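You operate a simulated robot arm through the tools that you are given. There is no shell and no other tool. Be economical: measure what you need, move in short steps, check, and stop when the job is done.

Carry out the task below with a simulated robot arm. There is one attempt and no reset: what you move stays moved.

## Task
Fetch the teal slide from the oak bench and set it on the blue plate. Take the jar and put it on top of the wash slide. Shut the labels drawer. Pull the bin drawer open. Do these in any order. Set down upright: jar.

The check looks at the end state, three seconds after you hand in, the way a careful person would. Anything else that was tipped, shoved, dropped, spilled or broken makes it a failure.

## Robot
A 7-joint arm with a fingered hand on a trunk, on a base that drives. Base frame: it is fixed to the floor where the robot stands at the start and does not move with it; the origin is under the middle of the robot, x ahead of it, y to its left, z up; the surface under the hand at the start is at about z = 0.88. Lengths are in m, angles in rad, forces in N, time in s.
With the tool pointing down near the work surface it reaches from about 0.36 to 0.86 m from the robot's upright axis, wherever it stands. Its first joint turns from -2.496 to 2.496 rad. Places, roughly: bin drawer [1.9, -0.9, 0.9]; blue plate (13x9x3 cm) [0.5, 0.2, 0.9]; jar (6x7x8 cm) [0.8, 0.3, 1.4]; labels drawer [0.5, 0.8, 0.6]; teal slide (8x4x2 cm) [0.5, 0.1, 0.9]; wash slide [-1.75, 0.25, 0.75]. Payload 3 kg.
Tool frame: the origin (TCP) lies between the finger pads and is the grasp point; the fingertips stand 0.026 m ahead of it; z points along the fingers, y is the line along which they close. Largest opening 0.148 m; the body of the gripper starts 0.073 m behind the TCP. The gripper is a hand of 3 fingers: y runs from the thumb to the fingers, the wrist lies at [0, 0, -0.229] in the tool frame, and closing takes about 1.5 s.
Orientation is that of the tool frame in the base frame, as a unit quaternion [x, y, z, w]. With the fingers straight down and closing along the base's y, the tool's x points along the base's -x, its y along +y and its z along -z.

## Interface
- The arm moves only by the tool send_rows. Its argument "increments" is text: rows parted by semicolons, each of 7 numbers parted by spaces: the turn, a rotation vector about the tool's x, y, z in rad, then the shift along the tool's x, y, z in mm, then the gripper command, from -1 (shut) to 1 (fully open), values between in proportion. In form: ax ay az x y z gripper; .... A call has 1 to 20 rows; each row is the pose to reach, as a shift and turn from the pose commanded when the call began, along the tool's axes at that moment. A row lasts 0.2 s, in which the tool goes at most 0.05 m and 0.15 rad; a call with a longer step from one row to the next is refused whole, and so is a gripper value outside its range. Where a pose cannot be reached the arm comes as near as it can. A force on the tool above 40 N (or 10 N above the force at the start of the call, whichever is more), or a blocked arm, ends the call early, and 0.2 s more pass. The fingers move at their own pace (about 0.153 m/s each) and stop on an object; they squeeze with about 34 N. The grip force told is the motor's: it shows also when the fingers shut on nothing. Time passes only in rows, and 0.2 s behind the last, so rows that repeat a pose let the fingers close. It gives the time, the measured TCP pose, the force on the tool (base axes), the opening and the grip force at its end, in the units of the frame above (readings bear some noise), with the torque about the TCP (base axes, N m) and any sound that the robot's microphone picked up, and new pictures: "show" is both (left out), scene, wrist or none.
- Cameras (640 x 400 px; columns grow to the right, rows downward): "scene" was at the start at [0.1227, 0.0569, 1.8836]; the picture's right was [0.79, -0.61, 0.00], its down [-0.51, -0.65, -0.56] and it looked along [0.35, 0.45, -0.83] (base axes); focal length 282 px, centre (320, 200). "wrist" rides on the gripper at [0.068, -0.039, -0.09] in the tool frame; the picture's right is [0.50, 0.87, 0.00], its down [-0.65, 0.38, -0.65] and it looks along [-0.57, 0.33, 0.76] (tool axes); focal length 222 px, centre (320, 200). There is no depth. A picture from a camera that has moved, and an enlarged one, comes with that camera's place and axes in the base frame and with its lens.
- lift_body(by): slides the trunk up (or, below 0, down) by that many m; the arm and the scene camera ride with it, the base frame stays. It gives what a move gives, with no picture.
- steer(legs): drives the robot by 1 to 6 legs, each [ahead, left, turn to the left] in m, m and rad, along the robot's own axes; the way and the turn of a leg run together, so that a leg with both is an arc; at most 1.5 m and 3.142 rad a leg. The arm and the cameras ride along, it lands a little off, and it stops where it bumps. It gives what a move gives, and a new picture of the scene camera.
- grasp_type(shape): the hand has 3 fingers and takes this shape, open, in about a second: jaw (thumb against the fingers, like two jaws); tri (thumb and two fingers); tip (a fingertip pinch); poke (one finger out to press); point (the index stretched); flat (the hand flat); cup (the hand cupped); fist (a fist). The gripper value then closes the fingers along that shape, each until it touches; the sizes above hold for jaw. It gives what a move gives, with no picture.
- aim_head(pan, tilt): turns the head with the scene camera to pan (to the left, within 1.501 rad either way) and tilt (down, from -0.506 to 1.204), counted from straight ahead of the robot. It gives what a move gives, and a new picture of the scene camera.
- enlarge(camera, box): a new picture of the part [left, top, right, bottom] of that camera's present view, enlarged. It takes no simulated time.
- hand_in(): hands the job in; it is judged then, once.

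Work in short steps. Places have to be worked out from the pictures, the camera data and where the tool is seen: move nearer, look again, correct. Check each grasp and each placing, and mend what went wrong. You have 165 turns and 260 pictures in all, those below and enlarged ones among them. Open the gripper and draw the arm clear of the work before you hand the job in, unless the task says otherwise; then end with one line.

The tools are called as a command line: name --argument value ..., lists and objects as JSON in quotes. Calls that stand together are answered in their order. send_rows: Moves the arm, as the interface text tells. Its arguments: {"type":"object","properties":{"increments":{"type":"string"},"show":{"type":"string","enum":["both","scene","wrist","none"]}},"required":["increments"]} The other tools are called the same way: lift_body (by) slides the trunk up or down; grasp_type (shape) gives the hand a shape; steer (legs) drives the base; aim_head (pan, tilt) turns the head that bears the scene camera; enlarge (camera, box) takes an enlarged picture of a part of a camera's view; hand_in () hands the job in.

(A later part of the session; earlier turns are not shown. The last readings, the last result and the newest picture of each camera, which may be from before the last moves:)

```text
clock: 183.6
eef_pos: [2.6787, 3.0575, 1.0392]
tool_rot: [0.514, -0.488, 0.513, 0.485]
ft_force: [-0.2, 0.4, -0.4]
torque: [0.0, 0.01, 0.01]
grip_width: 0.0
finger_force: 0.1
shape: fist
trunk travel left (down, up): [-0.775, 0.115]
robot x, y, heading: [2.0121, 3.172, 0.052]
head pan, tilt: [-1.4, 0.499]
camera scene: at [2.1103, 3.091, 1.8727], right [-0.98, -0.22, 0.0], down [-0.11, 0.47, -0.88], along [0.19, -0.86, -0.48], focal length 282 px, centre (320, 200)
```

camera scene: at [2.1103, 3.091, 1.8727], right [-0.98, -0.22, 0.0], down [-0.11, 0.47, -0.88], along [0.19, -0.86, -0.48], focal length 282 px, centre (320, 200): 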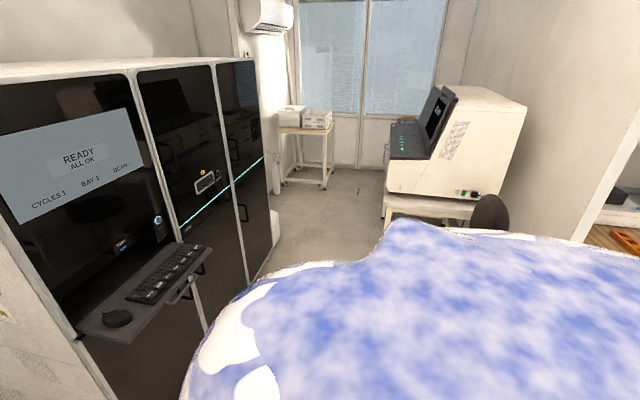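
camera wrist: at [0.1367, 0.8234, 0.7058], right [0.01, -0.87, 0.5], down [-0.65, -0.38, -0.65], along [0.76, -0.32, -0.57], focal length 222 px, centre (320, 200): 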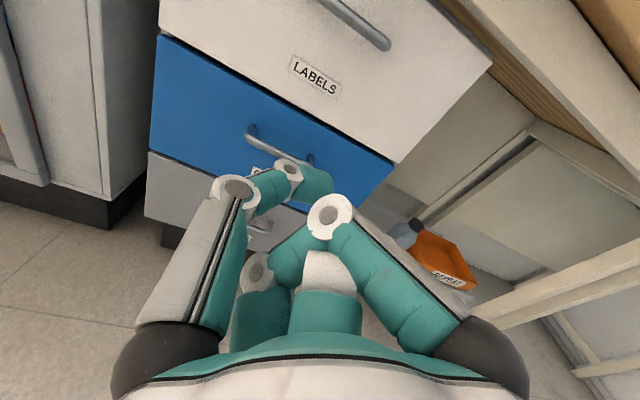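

The aisle continues toward the window between the black machine (left) and a console (right). I turn right to face −y and look down it.

steer --legs '[[0, 0, -1.6]]'

aim_head --pan 0 --tilt 0.45

```text
clock: 187.8
eef_pos: [1.8779, 2.5119, 1.0395]
tool_rot: [-0.008, 0.708, -0.01, -0.706]
ft_force: [-0.4, 0.0, 0.0]
torque: [0.03, 0.01, 0.0]
grip_width: 0.0
finger_force: 0.0
shape: fist
trunk travel left (down, up): [-0.775, 0.115]
robot x, y, heading: [2.009, 3.1756, -1.547]
head pan, tilt: [-1.4, 0.499]
camera scene: at [1.9225, 3.0778, 1.8727], right [-0.19, 0.98, 0.0], down [0.47, 0.09, -0.88], along [-0.86, -0.17, -0.48], focal length 282 px, centre (320, 200)
```

scene: 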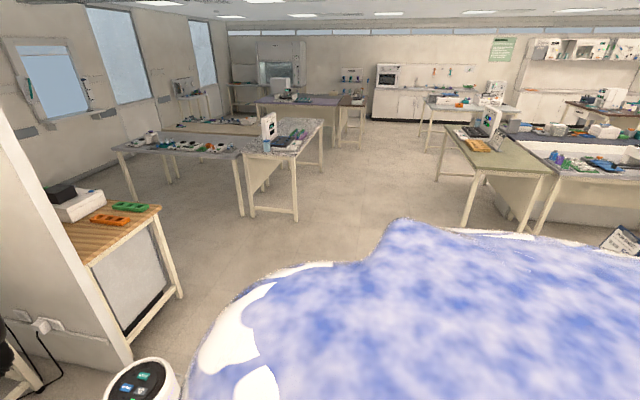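

```text
clock: 189.4
eef_pos: [1.8768, 2.5124, 1.0385]
tool_rot: [-0.009, 0.708, -0.01, -0.706]
ft_force: [0.5, 0.3, 0.1]
torque: [0.01, -0.04, 0.02]
grip_width: 0.0
finger_force: 0.0
shape: fist
trunk travel left (down, up): [-0.775, 0.115]
robot x, y, heading: [2.0122, 3.1771, -1.547]
head pan, tilt: [0.0, 0.45]
camera scene: at [2.0141, 3.0036, 1.8772], right [-1.0, -0.02, 0.0], down [-0.01, 0.44, -0.9], along [0.02, -0.9, -0.44], focal length 282 px, centre (320, 200)
```

scene: 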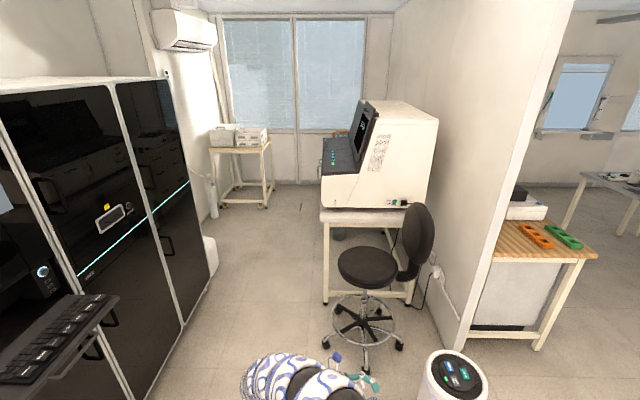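

The bin drawer should be past the console near the window. I strafe left to x≈2.45 to clear the stool, then go 2.3 m down the aisle.

steer --legs '[[0, 0.45, 0], [1.3, 0, 0], [1.0, 0, 0]]'

aim_head --pan -0.5 --tilt 0.6

```text
clock: 203.1
eef_pos: [2.343, 0.2131, 1.039]
tool_rot: [-0.002, 0.708, -0.003, -0.706]
ft_force: [-0.1, -0.1, 0.3]
torque: [-0.04, -0.01, 0.02]
grip_width: 0.0
finger_force: 0.1
shape: fist
trunk travel left (down, up): [-0.775, 0.115]
robot x, y, heading: [2.4868, 0.8723, -1.564]
head pan, tilt: [0.0, 0.45]
camera scene: at [2.4902, 0.7016, 1.8771], right [-1.0, 0.0, 0.0], down [0.0, 0.44, -0.9], along [0.0, -0.9, -0.44], focal length 282 px, centre (320, 200)
```

scene: 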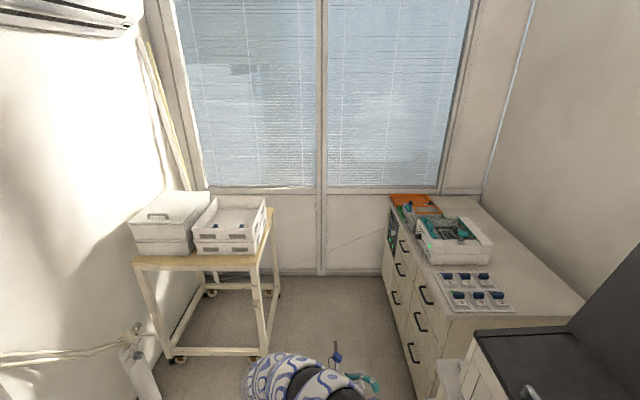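

```text
clock: 204.0
eef_pos: [2.3422, 0.2131, 1.0399]
tool_rot: [-0.001, 0.708, -0.003, -0.706]
ft_force: [-1.4, 0.5, 0.4]
torque: [0.02, -0.02, -0.02]
grip_width: 0.0004
finger_force: 0.0
shape: fist
trunk travel left (down, up): [-0.775, 0.115]
robot x, y, heading: [2.4911, 0.872, -1.567]
head pan, tilt: [-0.499, 0.6]
camera scene: at [2.4478, 0.7162, 1.8636], right [-0.88, 0.47, 0.0], down [0.27, 0.5, -0.83], along [-0.39, -0.73, -0.56], focal length 282 px, centre (320, 200)
```

scene: 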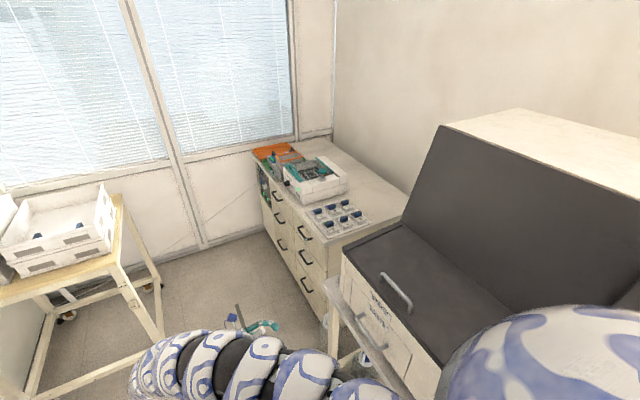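

A chest of drawers faces the aisle. I enlarge to read the labels.

enlarge --camera "scene" --box '[230, 130, 420, 320]'

enlarge --camera "scene" --box '[300, 220, 480, 400]'

```text
2.11 times, centred on (325, 225) of scene
camera zoom: at [2.4478, 0.7162, 1.8636], right [-0.88, 0.47, 0.0], down [0.27, 0.5, -0.83], along [-0.39, -0.73, -0.56], focal length 594 px, centre (310, 147)
```

zoom: 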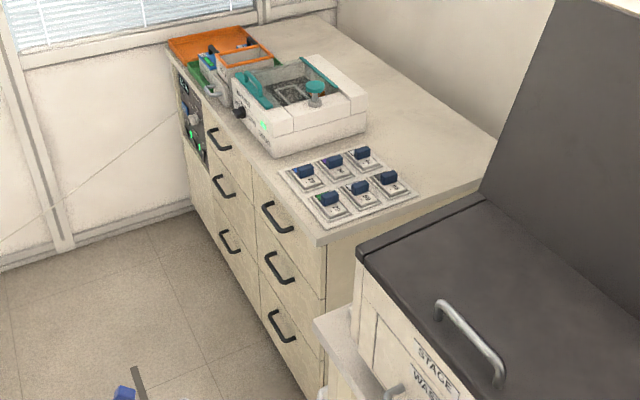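

```text
2.22 times, centred on (390, 310) of scene
camera zoom: at [2.4478, 0.7162, 1.8636], right [-0.88, 0.47, 0.0], down [0.27, 0.5, -0.83], along [-0.39, -0.73, -0.56], focal length 627 px, centre (164, -44)
```

zoom: 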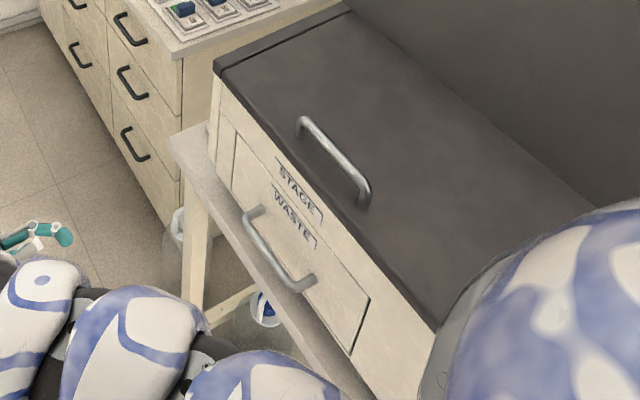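

A small orange/green box with a handle sits at about (1.92, −0.93, 0.93) on the chest, matching the given place. I move closer: forward 0.75 m, slightly right.

steer --legs '[[0.75, -0.04, 0]]'

aim_head --pan -0.6 --tilt 0.75

enlarge --camera "scene" --box '[200, 50, 420, 250]'

```text
clock: 208.0
eef_pos: [2.309, -0.5227, 1.0389]
tool_rot: [-0.002, 0.708, -0.003, -0.706]
ft_force: [-0.3, -0.1, -0.1]
torque: [0.02, 0.01, -0.02]
grip_width: 0.0
finger_force: 0.1
shape: fist
trunk travel left (down, up): [-0.775, 0.115]
robot x, y, heading: [2.4561, 0.14, -1.574]
head pan, tilt: [-0.499, 0.6]
camera scene: at [2.412, -0.02, 1.8635], right [-0.88, 0.47, 0.0], down [0.27, 0.5, -0.82], along [-0.39, -0.73, -0.57], focal length 282 px, centre (320, 200)
```

scene: 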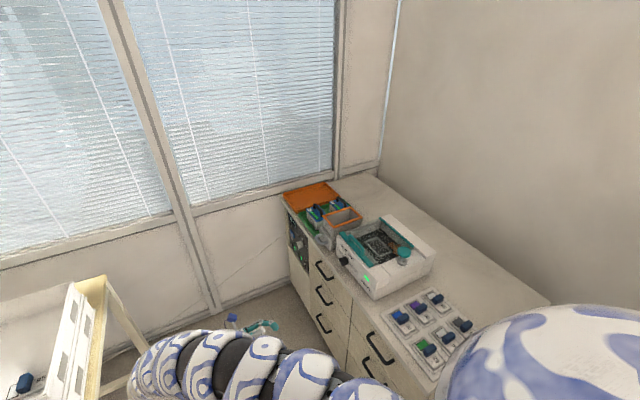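

```text
clock: 208.7
eef_pos: [2.3073, -0.5228, 1.04]
tool_rot: [-0.002, 0.708, -0.004, -0.706]
ft_force: [0.9, -0.4, -0.4]
torque: [-0.02, -0.02, 0.03]
grip_width: 0.0
finger_force: 0.0
shape: fist
trunk travel left (down, up): [-0.775, 0.115]
robot x, y, heading: [2.4525, 0.1388, -1.567]
head pan, tilt: [-0.6, 0.75]
camera scene: at [2.4075, -0.0103, 1.8508], right [-0.83, 0.56, 0.0], down [0.38, 0.56, -0.73], along [-0.41, -0.61, -0.68], focal length 282 px, centre (320, 200)
```

scene: 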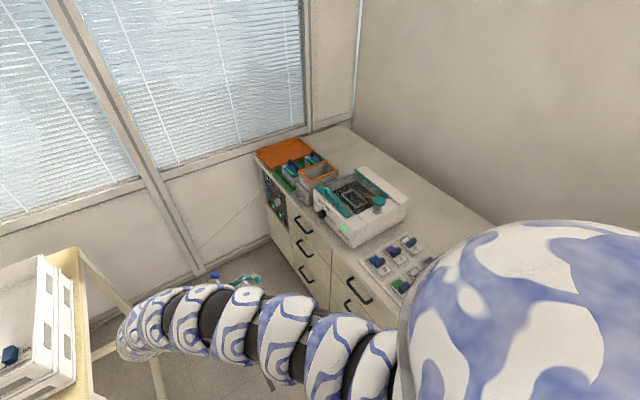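

```text
2.00 times, centred on (310, 150) of scene
camera zoom: at [2.4075, -0.0103, 1.8508], right [-0.83, 0.56, 0.0], down [0.38, 0.56, -0.73], along [-0.41, -0.61, -0.68], focal length 564 px, centre (340, 300)
```

zoom: 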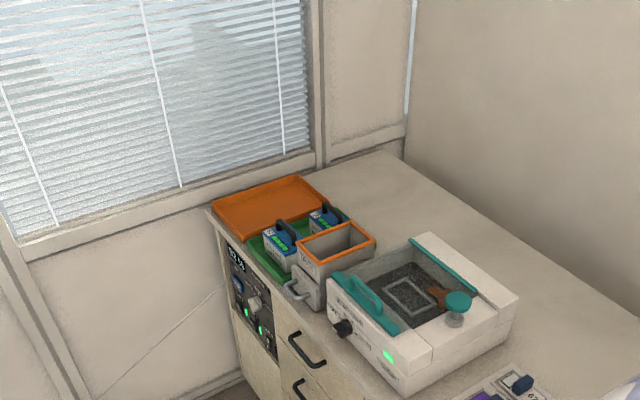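

enlarge --camera "scene" --box '[250, 130, 350, 210]'

enlarge --camera "wrist" --box '[0, 0, 640, 400]'

```text
5.00 times, centred on (300, 170) of scene
camera zoom: at [2.4075, -0.0103, 1.8508], right [-0.83, 0.56, 0.0], down [0.38, 0.56, -0.73], along [-0.41, -0.61, -0.68], focal length 1411 px, centre (420, 350)
```

zoom: 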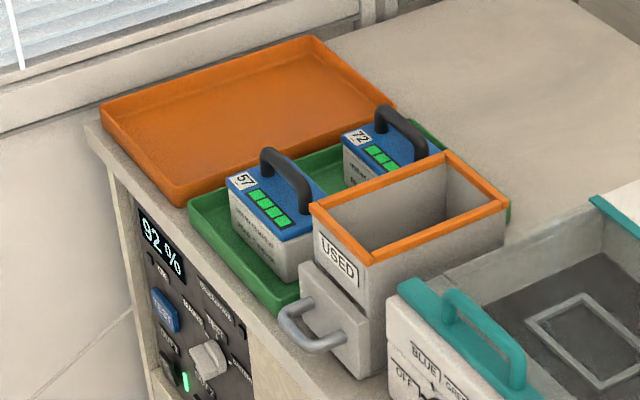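

```text
1.00 times, centred on (320, 200) of wrist (not enlarged: the box is as wide or as high as the picture)
camera zoom: at [2.3974, -0.5609, 1.1077], right [-0.01, 0.87, 0.5], down [0.65, 0.38, -0.65], along [-0.76, 0.32, -0.57], focal length 222 px, centre (320, 200)
```

zoom: 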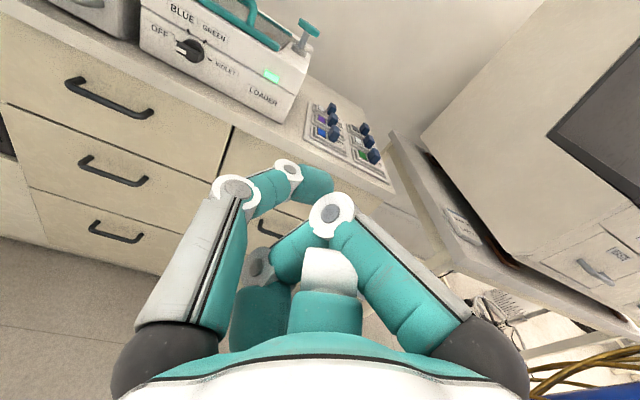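

The "USED" bin box (x 1.69–1.86, y −1.02…−0.91) has a drawer with a U-handle facing +x at about (1.90, −0.967, 0.88). I raise the trunk and drive forward 0.5 m to put it in reach.

lift_body --by 0.11

steer --legs '[[0.5, -0.02, 0]]'

aim_head --pan -0.95 --tilt 0.95

enlarge --camera "scene" --box '[220, 80, 420, 240]'

```text
clock: 210.1
eef_pos: [2.307, -0.522, 1.1496]
tool_rot: [-0.002, 0.708, -0.003, -0.706]
ft_force: [0.0, -1.1, 0.1]
torque: [0.0, 0.01, -0.01]
grip_width: 0.0001
finger_force: 0.1
shape: fist
trunk travel left (down, up): [-0.885, 0.005]
robot x, y, heading: [2.4526, 0.1389, -1.564]
head pan, tilt: [-0.6, 0.75]
```

```text
clock: 213.1
eef_pos: [2.2975, -1.0237, 1.1507]
tool_rot: [-0.006, 0.708, -0.007, -0.706]
ft_force: [0.9, 0.1, 1.1]
torque: [0.0, 0.01, 0.02]
grip_width: 0.0
finger_force: 0.0
shape: fist
trunk travel left (down, up): [-0.885, 0.005]
robot x, y, heading: [2.4367, -0.3622, -1.554]
head pan, tilt: [-0.6, 0.75]
camera scene: at [2.3937, -0.5115, 1.9606], right [-0.83, 0.55, 0.0], down [0.38, 0.57, -0.73], along [-0.4, -0.61, -0.68], focal length 282 px, centre (320, 200)
```

scene: 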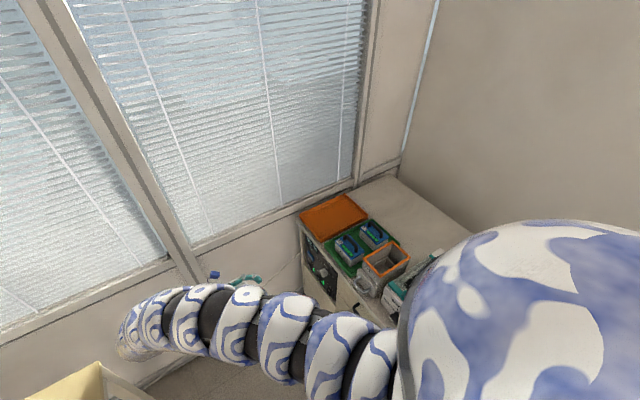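

```text
clock: 213.9
eef_pos: [2.297, -1.0244, 1.1493]
tool_rot: [-0.006, 0.707, -0.007, -0.707]
ft_force: [0.0, 0.0, -0.7]
torque: [-0.01, -0.01, -0.04]
grip_width: 0.0004
finger_force: 0.2
shape: fist
trunk travel left (down, up): [-0.885, 0.005]
robot x, y, heading: [2.4412, -0.3592, -1.56]
head pan, tilt: [-0.949, 0.949]
camera scene: at [2.381, -0.4849, 1.9452], right [-0.59, 0.8, 0.0], down [0.65, 0.48, -0.58], along [-0.47, -0.35, -0.81], focal length 282 px, centre (320, 200)
```

scene: 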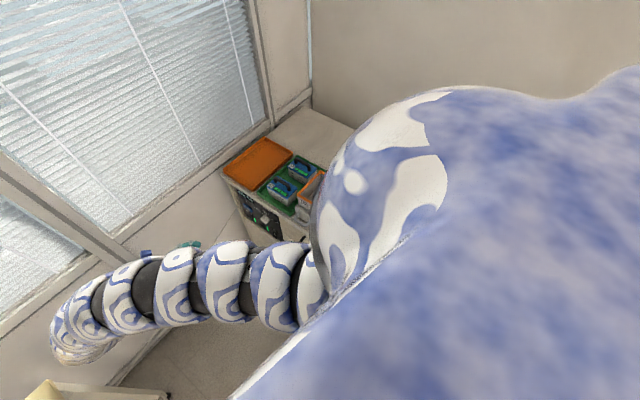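

```text
2.50 times, centred on (320, 160) of scene
camera zoom: at [2.381, -0.4849, 1.9452], right [-0.59, 0.8, 0.0], down [0.65, 0.48, -0.58], along [-0.47, -0.35, -0.81], focal length 706 px, centre (320, 300)
```

zoom: 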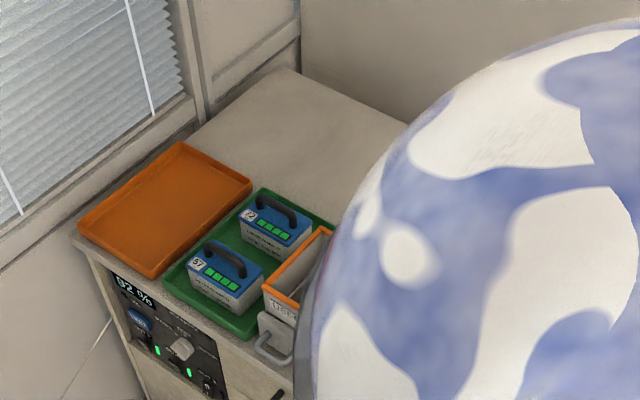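

My shoulder blocks the view, so I should face the drawer. First I re-pitch the tool to point down here over free floor.

send_rows --increments "0 -0.14 0 8 -6 -5 -1; 0 -0.28 0 16 -12 -10 -1; 0 -0.42 0 24 -18 -15 -1; 0 -0.56 0 32 -24 -20 -1; 0 -0.7 0 40 -30 -25 -1; 0 -0.84 0 48 -36 -30 -1; 0 -0.98 0 56 -42 -35 -1; 0 -1.12 0 64 -48 -40 -1; 0 -1.26 0 72 -54 -45 -1; 0 -1.4 0 80 -60 -50 -1; 0 -1.5 0 90 -60 -50 -1; 0 -1.571 0 100 -60 -50 -1; 0 -1.571 0 100 -60 -50 -1"

```text
clock: 216.9
eef_pos: [2.4276, -1.1569, 1.2116]
tool_rot: [-0.054, 0.998, 0.019, -0.008]
ft_force: [0.3, -0.1, -0.5]
torque: [0.0, -0.04, 0.05]
grip_width: 0.0
finger_force: 0.1
shape: fist
out of reach, approached as far as the arm can: row 5, 6, 7, 8, 9, 10, 11, 12, 13
trunk travel left (down, up): [-0.885, 0.005]
robot x, y, heading: [2.4373, -0.3628, -1.554]
head pan, tilt: [-0.949, 0.949]
stopped in row 13: the arm was blocked; the commanded pose is now the measured one
camera scene: at [2.3803, -0.4852, 1.9451], right [-0.59, 0.8, 0.0], down [0.65, 0.48, -0.58], along [-0.47, -0.35, -0.81], focal length 282 px, centre (320, 200)
camera wrist: at [2.3653, -1.2066, 1.3008], right [-0.59, 0.81, 0.04], down [0.62, 0.42, 0.66], along [0.52, 0.41, -0.75], focal length 222 px, centre (320, 200)
```

scene: 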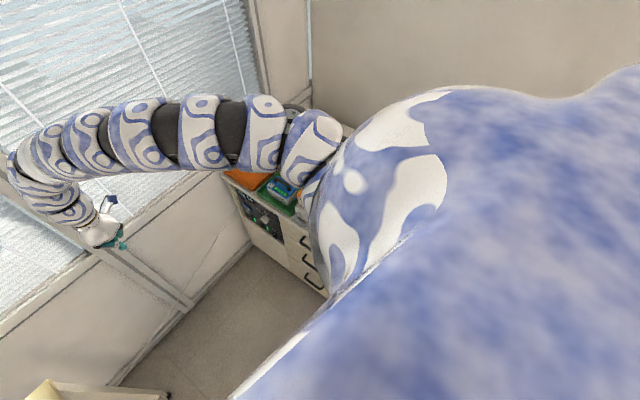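
wrist: 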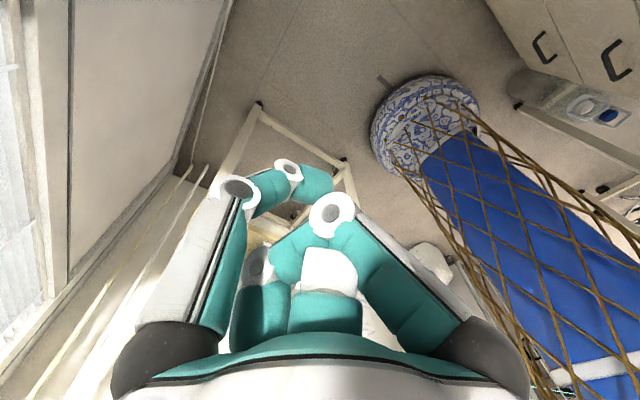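

The arm reports blocked, perhaps near the window wall. I back 0.12 m and turn right to face the drawer.

steer --legs '[[-0.12, 0, 0], [0, 0, -0.72]]'

aim_head --pan 0 --tilt 0.95

```text
clock: 220.1
eef_pos: [1.9003, -0.8274, 1.2112]
tool_rot: [0.303, 0.953, 0.021, -0.001]
ft_force: [1.2, 0.1, 0.0]
torque: [0.0, -0.02, 0.01]
grip_width: 0.0
finger_force: 0.0
shape: fist
trunk travel left (down, up): [-0.885, 0.005]
robot x, y, heading: [2.4422, -0.2419, -2.281]
head pan, tilt: [-0.949, 0.949]
camera scene: at [2.3116, -0.2947, 1.9452], right [0.09, 1.0, 0.0], down [0.81, -0.07, -0.58], along [-0.58, 0.05, -0.81], focal length 282 px, centre (320, 200)
```

scene: 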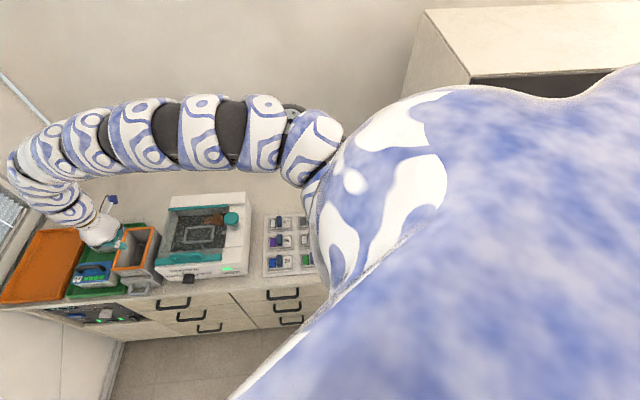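

```text
clock: 221.3
eef_pos: [1.9008, -0.8279, 1.2112]
tool_rot: [0.303, 0.953, 0.021, -0.001]
ft_force: [0.6, -0.1, 0.2]
torque: [0.03, 0.01, -0.01]
grip_width: 0.0
finger_force: 0.1
shape: fist
trunk travel left (down, up): [-0.885, 0.005]
robot x, y, heading: [2.4385, -0.239, -2.281]
head pan, tilt: [0.0, 0.949]
camera scene: at [2.3367, -0.3566, 1.9452], right [-0.76, 0.65, 0.0], down [0.53, 0.62, -0.58], along [-0.38, -0.44, -0.81], focal length 282 px, centre (320, 200)
```

scene: 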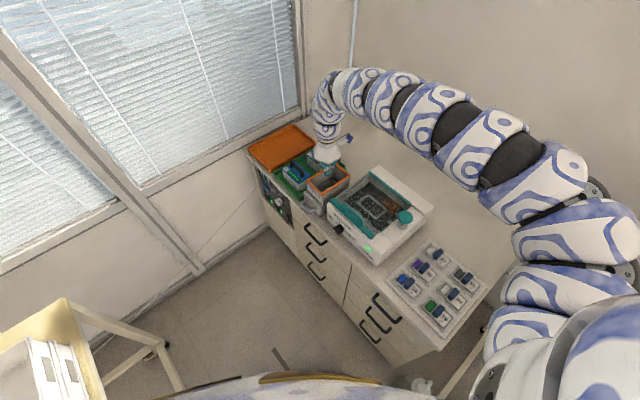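

Good view now. I set the "poke" shape and look at which finger extends, levelling the tool.

grasp_type --shape "poke"

send_rows --increments "0.04 -0.013 0 0 0 0 1; 0.04 -0.013 0 0 0 0 1"

enlarge --camera "scene" --box '[240, 100, 420, 250]'

```text
clock: 222.2
eef_pos: [1.901, -0.8279, 1.2106]
tool_rot: [0.304, 0.952, 0.021, 0.0]
ft_force: [-0.3, 0.1, 0.3]
torque: [-0.02, -0.02, 0.01]
grip_width: 0.0
finger_force: 0.0
shape: poke
trunk travel left (down, up): [-0.885, 0.005]
robot x, y, heading: [2.4352, -0.2395, -2.28]
head pan, tilt: [0.0, 0.949]
```

```text
clock: 222.8
eef_pos: [1.8978, -0.8357, 1.2075]
tool_rot: [0.304, 0.953, 0.002, 0.0]
ft_force: [0.5, 0.0, -0.8]
torque: [-0.03, -0.02, 0.0]
grip_width: 0.0001
finger_force: 0.1
shape: poke
out of reach, approached as far as the arm can: row 1, 2
trunk travel left (down, up): [-0.885, 0.005]
robot x, y, heading: [2.4386, -0.2397, -2.281]
head pan, tilt: [0.0, 0.949]
camera scene: at [2.3369, -0.3567, 1.9452], right [-0.76, 0.65, 0.0], down [0.53, 0.62, -0.58], along [-0.38, -0.44, -0.81], focal length 282 px, centre (320, 200)
camera wrist: at [1.819, -0.8288, 1.2988], right [0.09, 1.0, 0.0], down [0.75, -0.07, 0.65], along [0.65, -0.06, -0.76], focal length 222 px, centre (320, 200)
```

scene: 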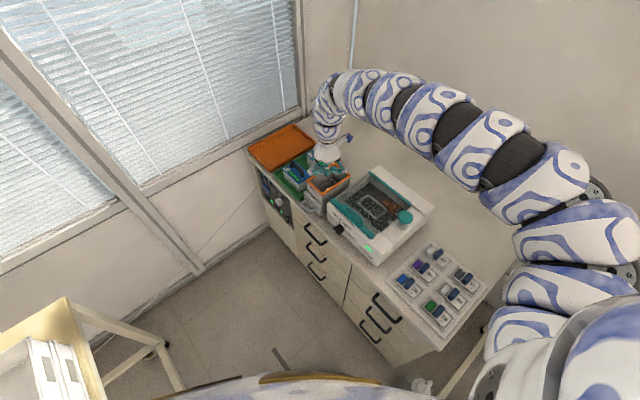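
wrist: 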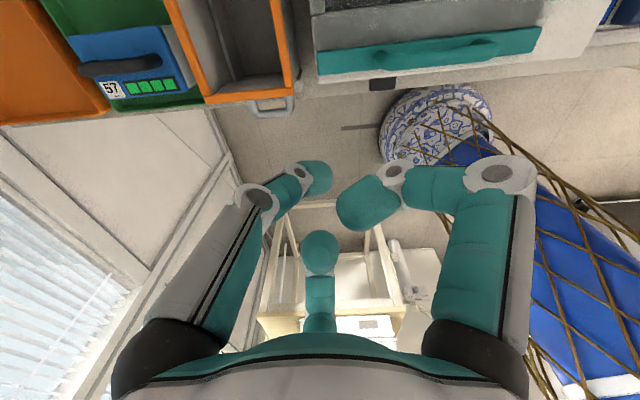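

```text
2.67 times, centred on (330, 175) of scene
camera zoom: at [2.3369, -0.3567, 1.9452], right [-0.76, 0.65, 0.0], down [0.53, 0.62, -0.58], along [-0.38, -0.44, -0.81], focal length 753 px, centre (293, 267)
```

zoom: 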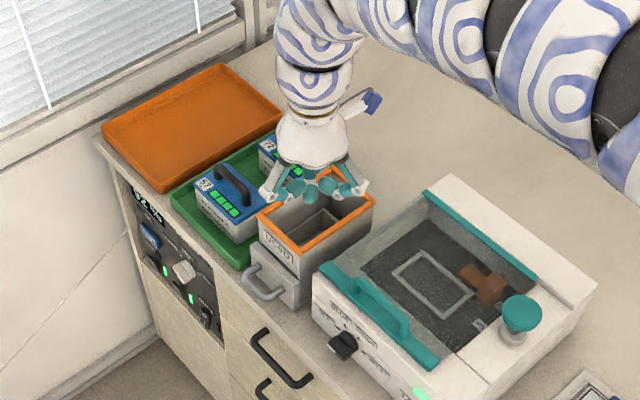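

"Poke" is not clearly useful; instead I'll hook the handle with the opened thumb. Combining three views puts the handle bar at about (1.935, −0.908, 0.936). I return to jaw and turn so the thumb is on the −x side, above the handle.

grasp_type --shape "jaw"

send_rows --increments "0 0 0.14 -20 2 0 1; 0 0 0.28 -40 3 0 1; 0 0 0.42 -60 5 0 1; 0 0 0.56 -80 7 0 1; 0 0 0.7 -100 8 0 1; 0 0 0.84 -120 10 0 1; 0 0 0.953 -141 12 0 1; 0 0 0.953 -141 12 0 1"

enlarge --camera "scene" --box '[240, 100, 420, 250]'

```text
clock: 223.7
eef_pos: [1.8974, -0.8366, 1.2079]
tool_rot: [0.305, 0.952, 0.002, 0.0]
ft_force: [0.7, 0.5, -0.6]
torque: [0.01, 0.0, 0.02]
grip_width: 0.1478
finger_force: 0.2
shape: jaw
trunk travel left (down, up): [-0.885, 0.005]
robot x, y, heading: [2.4368, -0.2383, -2.278]
head pan, tilt: [0.0, 0.949]
```

```text
clock: 225.5
eef_pos: [2.018, -0.9083, 1.2077]
tool_rot: [0.707, 0.707, -0.001, 0.001]
ft_force: [-0.8, -0.2, 0.3]
torque: [-0.01, -0.03, 0.01]
grip_width: 0.148
finger_force: 0.0
shape: jaw
trunk travel left (down, up): [-0.885, 0.005]
robot x, y, heading: [2.438, -0.2414, -2.28]
head pan, tilt: [0.0, 0.949]
camera scene: at [2.3363, -0.3562, 1.9452], right [-0.76, 0.65, 0.0], down [0.53, 0.62, -0.58], along [-0.38, -0.44, -0.81], focal length 282 px, centre (320, 200)
camera wrist: at [1.9791, -0.8403, 1.2995], right [0.87, 0.5, 0.0], down [0.38, -0.66, 0.65], along [0.33, -0.57, -0.76], focal length 222 px, centre (320, 200)
```

scene: 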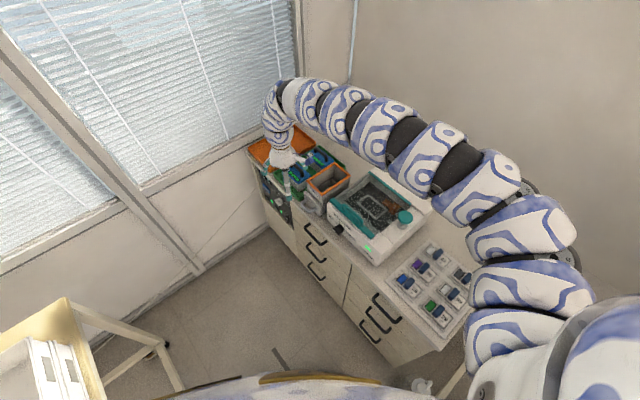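
wrist: 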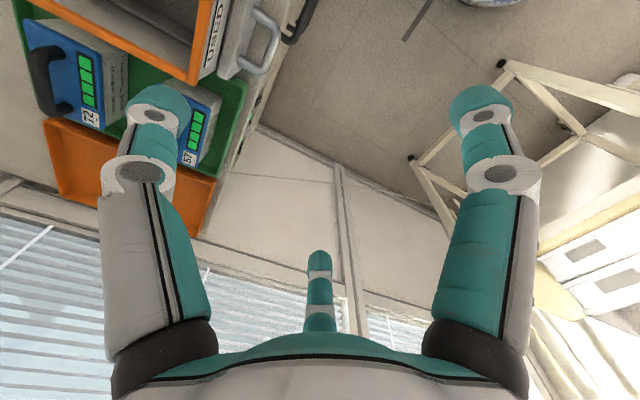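

```text
2.67 times, centred on (330, 175) of scene
camera zoom: at [2.3363, -0.3562, 1.9452], right [-0.76, 0.65, 0.0], down [0.53, 0.62, -0.58], along [-0.38, -0.44, -0.81], focal length 753 px, centre (293, 267)
```

zoom: 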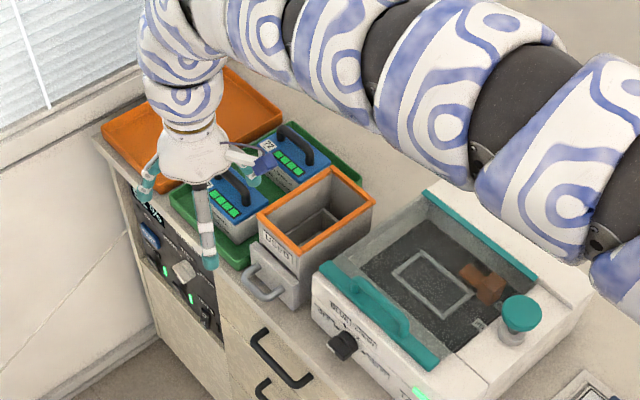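

I enlarge the wrist view of the handle for precise geometry.

enlarge --camera "wrist" --box '[170, 0, 330, 100]'

enlarge --camera "scene" --box '[285, 160, 365, 210]'

```text
4.00 times, centred on (250, 50) of wrist
camera zoom: at [1.9791, -0.8403, 1.2995], right [0.87, 0.5, 0.0], down [0.38, -0.66, 0.65], along [0.33, -0.57, -0.76], focal length 888 px, centre (600, 800)
```

zoom: 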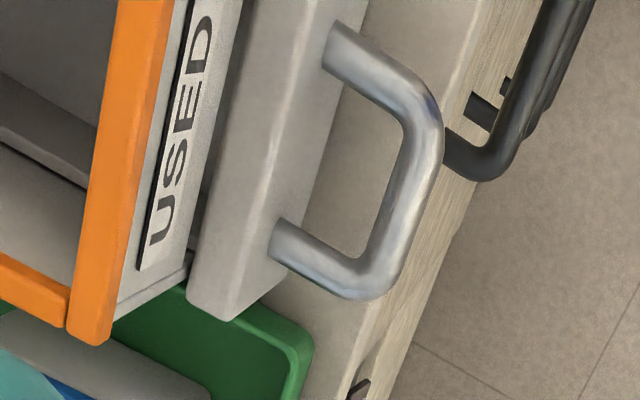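

```text
8.00 times, centred on (325, 185) of scene
camera zoom: at [2.3363, -0.3562, 1.9452], right [-0.76, 0.65, 0.0], down [0.53, 0.62, -0.58], along [-0.38, -0.44, -0.81], focal length 2258 px, centre (280, 320)
```

zoom: 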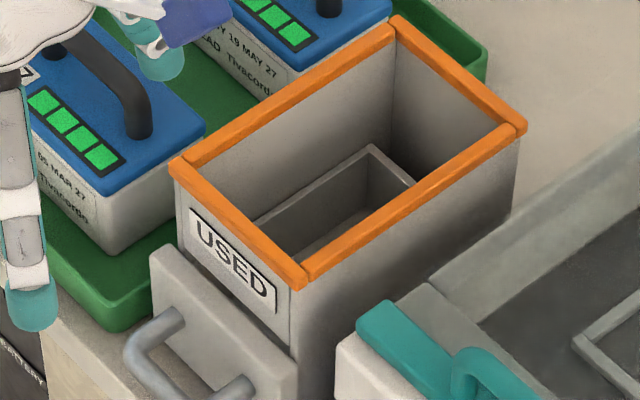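

Handle resolved: posts at y −0.935 and −0.881, panel x≈1.91, bar centre x≈1.943, z≈0.95 — the gap is about 2.6 × 4.2 cm. I lower to z≈1.03 with the thumb (≈9 cm from the axis) aimed at (1.923, −0.908), and re-check.

send_rows --increments "0 0 0 0 -2 40 1; 0 0 0 0 -5 80 1; 0 0 0 0 -5 120 1; 0 0 0 0 -5 160 1; 0 0 0 0 -5 178 1; 0 0 0 0 -5 178 1"

enlarge --camera "wrist" --box '[70, 0, 310, 150]'

enlarge --camera "scene" --box '[265, 140, 365, 220]'

```text
clock: 226.9
eef_pos: [2.0135, -0.9068, 1.0313]
tool_rot: [0.707, 0.707, 0.0, 0.0]
ft_force: [-1.3, 0.3, 0.0]
torque: [-0.02, -0.01, 0.01]
grip_width: 0.1481
finger_force: 0.1
shape: jaw
trunk travel left (down, up): [-0.885, 0.005]
robot x, y, heading: [2.4364, -0.2427, -2.278]
head pan, tilt: [0.0, 0.949]
camera scene: at [2.337, -0.3567, 1.9452], right [-0.76, 0.65, 0.0], down [0.53, 0.62, -0.58], along [-0.38, -0.44, -0.81], focal length 282 px, centre (320, 200)
camera wrist: at [1.9742, -0.8394, 1.1216], right [0.87, 0.5, 0.0], down [0.38, -0.66, 0.65], along [0.33, -0.57, -0.76], focal length 222 px, centre (320, 200)
```

scene: 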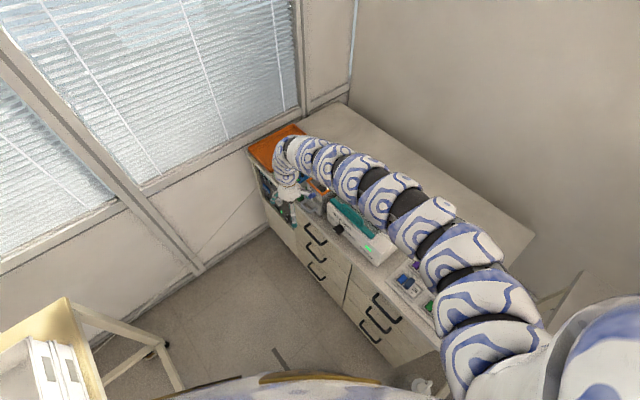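
wrist: 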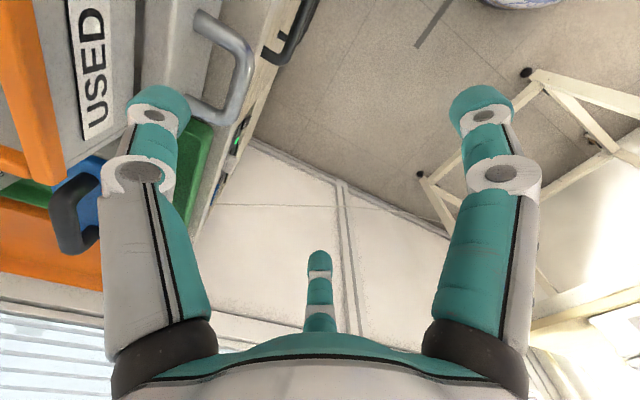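

```text
2.67 times, centred on (190, 75) of wrist
camera zoom: at [1.9742, -0.8394, 1.1216], right [0.87, 0.5, 0.0], down [0.38, -0.66, 0.65], along [0.33, -0.57, -0.76], focal length 592 px, centre (667, 533)
```

zoom: 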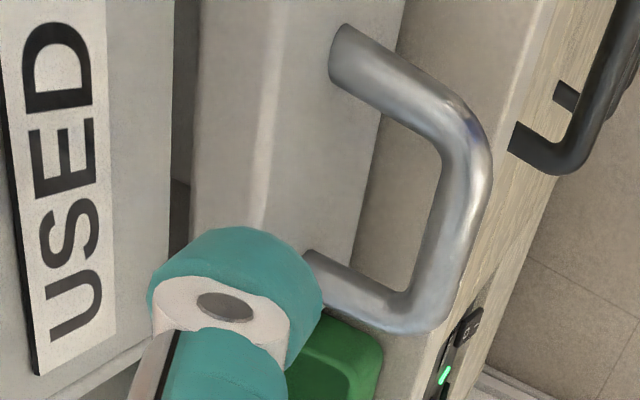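

```text
5.00 times, centred on (315, 180) of scene
camera zoom: at [2.337, -0.3567, 1.9452], right [-0.76, 0.65, 0.0], down [0.53, 0.62, -0.58], along [-0.38, -0.44, -0.81], focal length 1411 px, centre (345, 300)
```

zoom: 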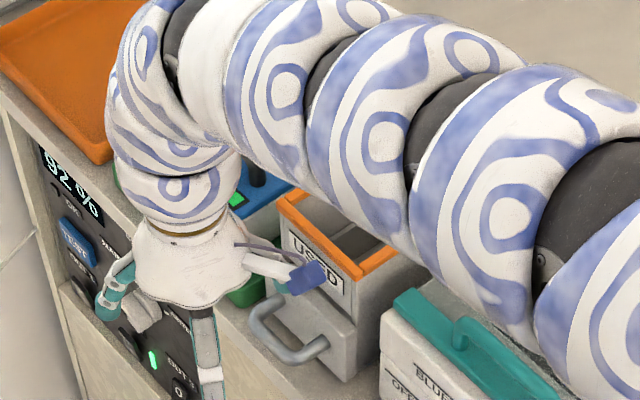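

Thumb tip computes to (1.925, −0.908), centred over the gap (x 1.914–1.936). I descend 75 mm with force watch.

send_rows --increments "0 0 0 0 0 20 1; 0 0 0 0 0 40 1; 0 0 0 0 0 55 1; 0 0 0 0 0 66 1; 0 0 0 0 0 75 1; 0 0 0 0 0 75 1"

enlarge --camera "wrist" --box '[70, 0, 310, 150]'

```text
clock: 228.3
eef_pos: [2.0134, -0.9084, 0.9558]
tool_rot: [0.707, 0.707, 0.0, 0.002]
ft_force: [-0.6, -0.2, 0.5]
torque: [0.0, 0.09, 0.01]
grip_width: 0.1479
finger_force: 0.1
shape: jaw
trunk travel left (down, up): [-0.885, 0.005]
robot x, y, heading: [2.4404, -0.2431, -2.282]
head pan, tilt: [0.0, 0.949]
camera scene: at [2.3367, -0.3566, 1.9452], right [-0.76, 0.65, 0.0], down [0.53, 0.62, -0.58], along [-0.38, -0.44, -0.81], focal length 282 px, centre (320, 200)
camera wrist: at [1.9749, -0.8405, 1.0464], right [0.87, 0.5, 0.0], down [0.38, -0.66, 0.65], along [0.33, -0.57, -0.76], focal length 222 px, centre (320, 200)
```

scene: 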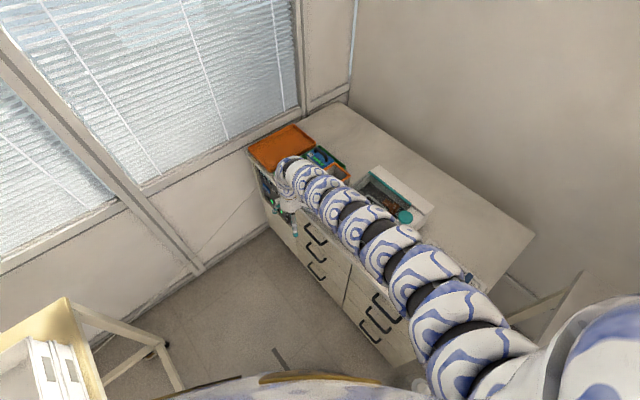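
wrist: 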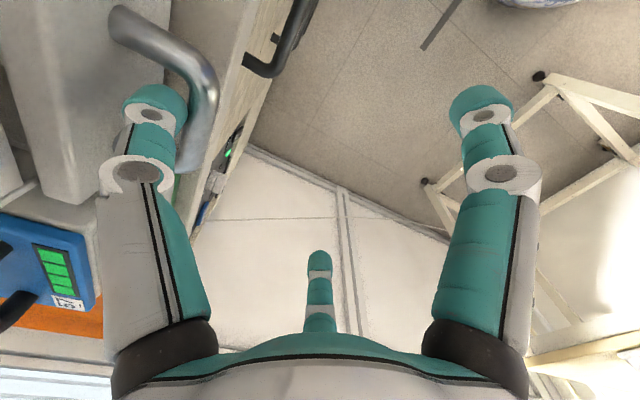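

```text
2.67 times, centred on (190, 75) of wrist
camera zoom: at [1.9749, -0.8405, 1.0464], right [0.87, 0.5, 0.0], down [0.38, -0.66, 0.65], along [0.33, -0.57, -0.76], focal length 592 px, centre (667, 533)
```

zoom: 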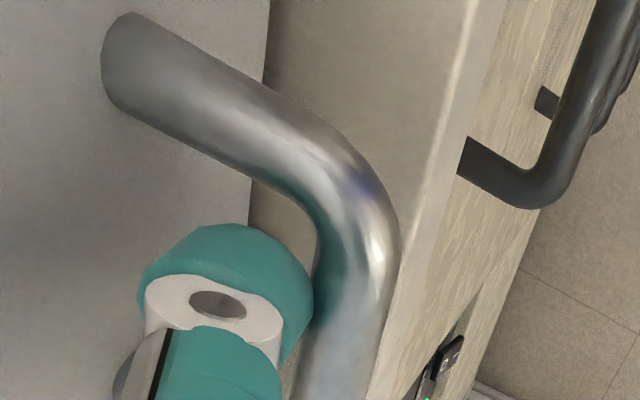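

The thumb is inside the loop, no contact. I go 10 mm deeper and begin pulling in +x.

send_rows --increments "0 0 0 0 0 5 1; 0 0 0 0 0 10 1; 0 0 0 0 6 10 1; 0 0 0 0 12 10 1; 0 0 0 0 18 10 1; 0 0 0 0 24 10 1; 0 0 0 0 30 10 1; 0 0 0 0 36 10 1; 0 0 0 0 36 10 1"

enlarge --camera "scene" --box '[255, 130, 375, 230]'

```text
clock: 230.3
eef_pos: [2.0495, -0.9088, 0.9451]
tool_rot: [0.707, 0.707, 0.0, 0.0]
ft_force: [-0.5, -0.2, -0.2]
torque: [0.02, 0.07, 0.0]
grip_width: 0.1482
finger_force: 0.0
shape: jaw
trunk travel left (down, up): [-0.885, 0.005]
robot x, y, heading: [2.438, -0.2401, -2.28]
head pan, tilt: [0.0, 0.949]
camera scene: at [2.3368, -0.3566, 1.9452], right [-0.76, 0.65, 0.0], down [0.53, 0.62, -0.58], along [-0.38, -0.44, -0.81], focal length 282 px, centre (320, 200)
camera wrist: at [2.0107, -0.8408, 1.0362], right [0.87, 0.5, 0.0], down [0.38, -0.65, 0.65], along [0.33, -0.57, -0.76], focal length 222 px, centre (320, 200)
```

scene: 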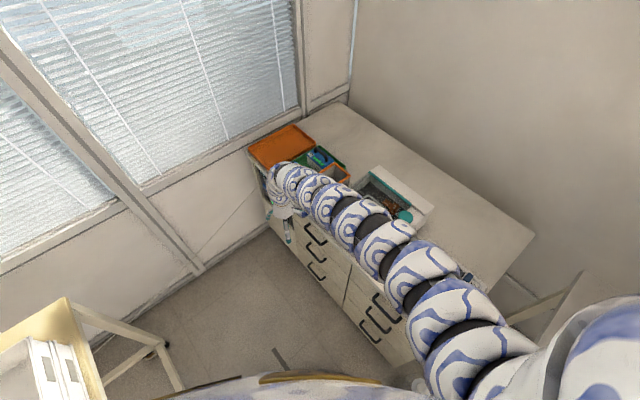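
wrist: 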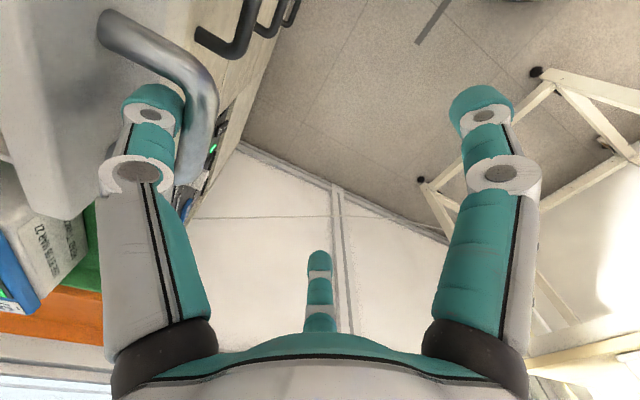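

```text
4.00 times, centred on (315, 180) of scene
camera zoom: at [2.3368, -0.3566, 1.9452], right [-0.76, 0.65, 0.0], down [0.53, 0.62, -0.58], along [-0.38, -0.44, -0.81], focal length 1129 px, centre (340, 280)
```

zoom: 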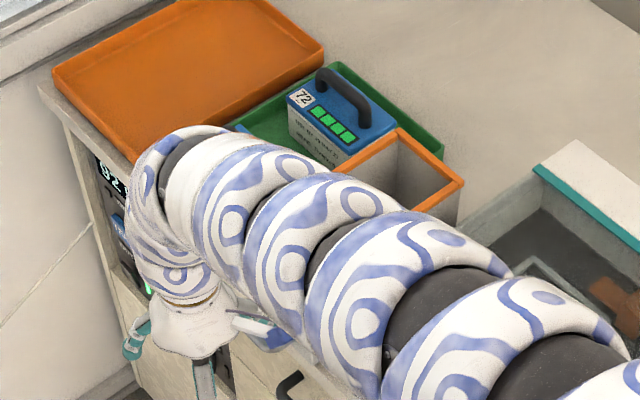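

The handle follows with hardly any force. I keep pulling until the stop or about 10 cm more.

send_rows --increments "0 0 0 0 7 0 1; 0 0 0 0 14 0 1; 0 0 0 0 21 0 1; 0 0 0 0 28 0 1; 0 0 0 0 35 0 1; 0 0 0 0 42 0 1; 0 0 0 0 49 0 1; 0 0 0 0 56 0 1; 0 0 0 0 56 0 1"

enlarge --camera "scene" --box '[255, 130, 375, 230]'

```text
clock: 232.3
eef_pos: [2.1072, -0.9072, 0.9448]
tool_rot: [0.707, 0.707, 0.0, 0.0]
ft_force: [-0.1, 0.4, 0.6]
torque: [-0.01, 0.03, -0.01]
grip_width: 0.1476
finger_force: 0.1
shape: jaw
trunk travel left (down, up): [-0.885, 0.005]
robot x, y, heading: [2.4374, -0.2391, -2.282]
head pan, tilt: [0.0, 0.949]
camera scene: at [2.3368, -0.3567, 1.9452], right [-0.76, 0.65, 0.0], down [0.53, 0.62, -0.58], along [-0.38, -0.44, -0.81], focal length 282 px, centre (320, 200)
camera wrist: at [2.0669, -0.8403, 1.036], right [0.87, 0.5, 0.0], down [0.38, -0.66, 0.65], along [0.33, -0.57, -0.76], focal length 222 px, centre (320, 200)
```

scene: 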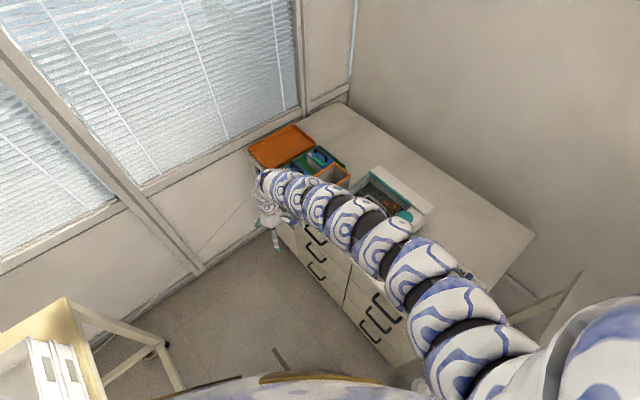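
wrist: 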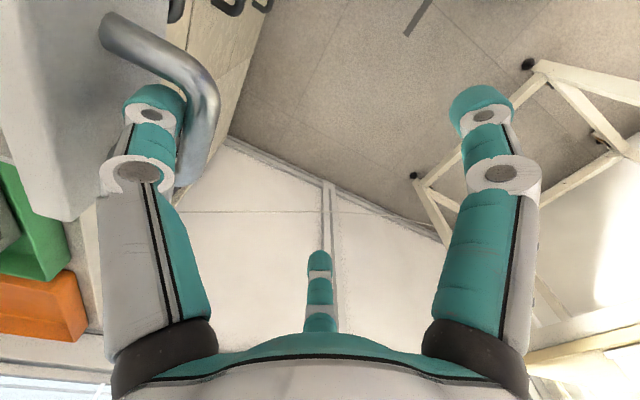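

```text
4.00 times, centred on (315, 180) of scene
camera zoom: at [2.3368, -0.3567, 1.9452], right [-0.76, 0.65, 0.0], down [0.53, 0.62, -0.58], along [-0.38, -0.44, -0.81], focal length 1129 px, centre (340, 280)
```

zoom: 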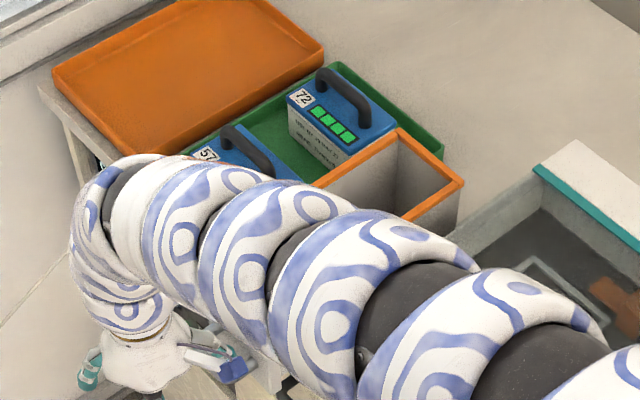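

The drawer is out about 8.5 cm while the bin stays put. I pull a little more, gently, to feel for the stop.

send_rows --increments "0 0 0 0 4 0 1; 0 0 0 0 8 0 1; 0 0 0 0 12 0 1; 0 0 0 0 16 0 1; 0 0 0 0 20 0 1; 0 0 0 0 20 0 1"

```text
clock: 233.7
eef_pos: [2.1245, -0.9075, 0.9451]
tool_rot: [0.708, 0.706, 0.001, 0.0]
ft_force: [-1.0, -1.1, -0.1]
torque: [-0.02, -0.01, 0.04]
grip_width: 0.148
finger_force: 0.1
shape: jaw
trunk travel left (down, up): [-0.885, 0.005]
robot x, y, heading: [2.4386, -0.2431, -2.281]
head pan, tilt: [0.0, 0.949]
camera scene: at [2.3367, -0.3568, 1.9452], right [-0.76, 0.65, 0.0], down [0.53, 0.62, -0.58], along [-0.38, -0.44, -0.81], focal length 282 px, centre (320, 200)
camera wrist: at [2.0857, -0.8401, 1.0365], right [0.87, 0.5, 0.0], down [0.38, -0.66, 0.65], along [0.33, -0.57, -0.76], focal length 222 px, centre (320, 200)
```

scene: 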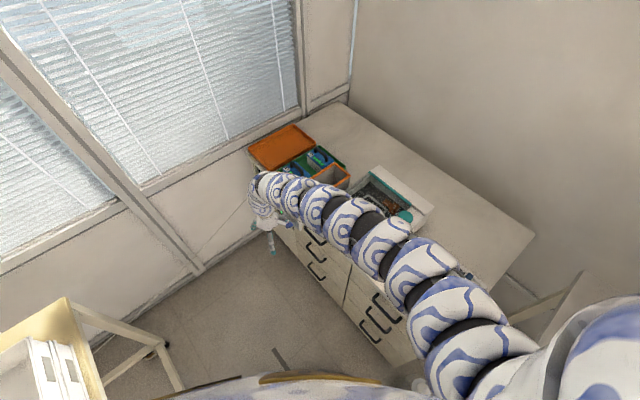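
wrist: 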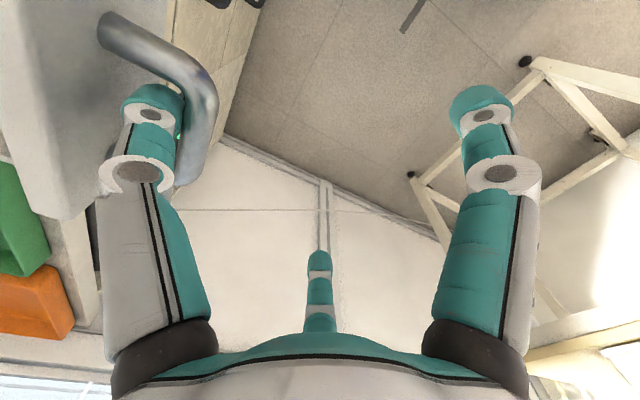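

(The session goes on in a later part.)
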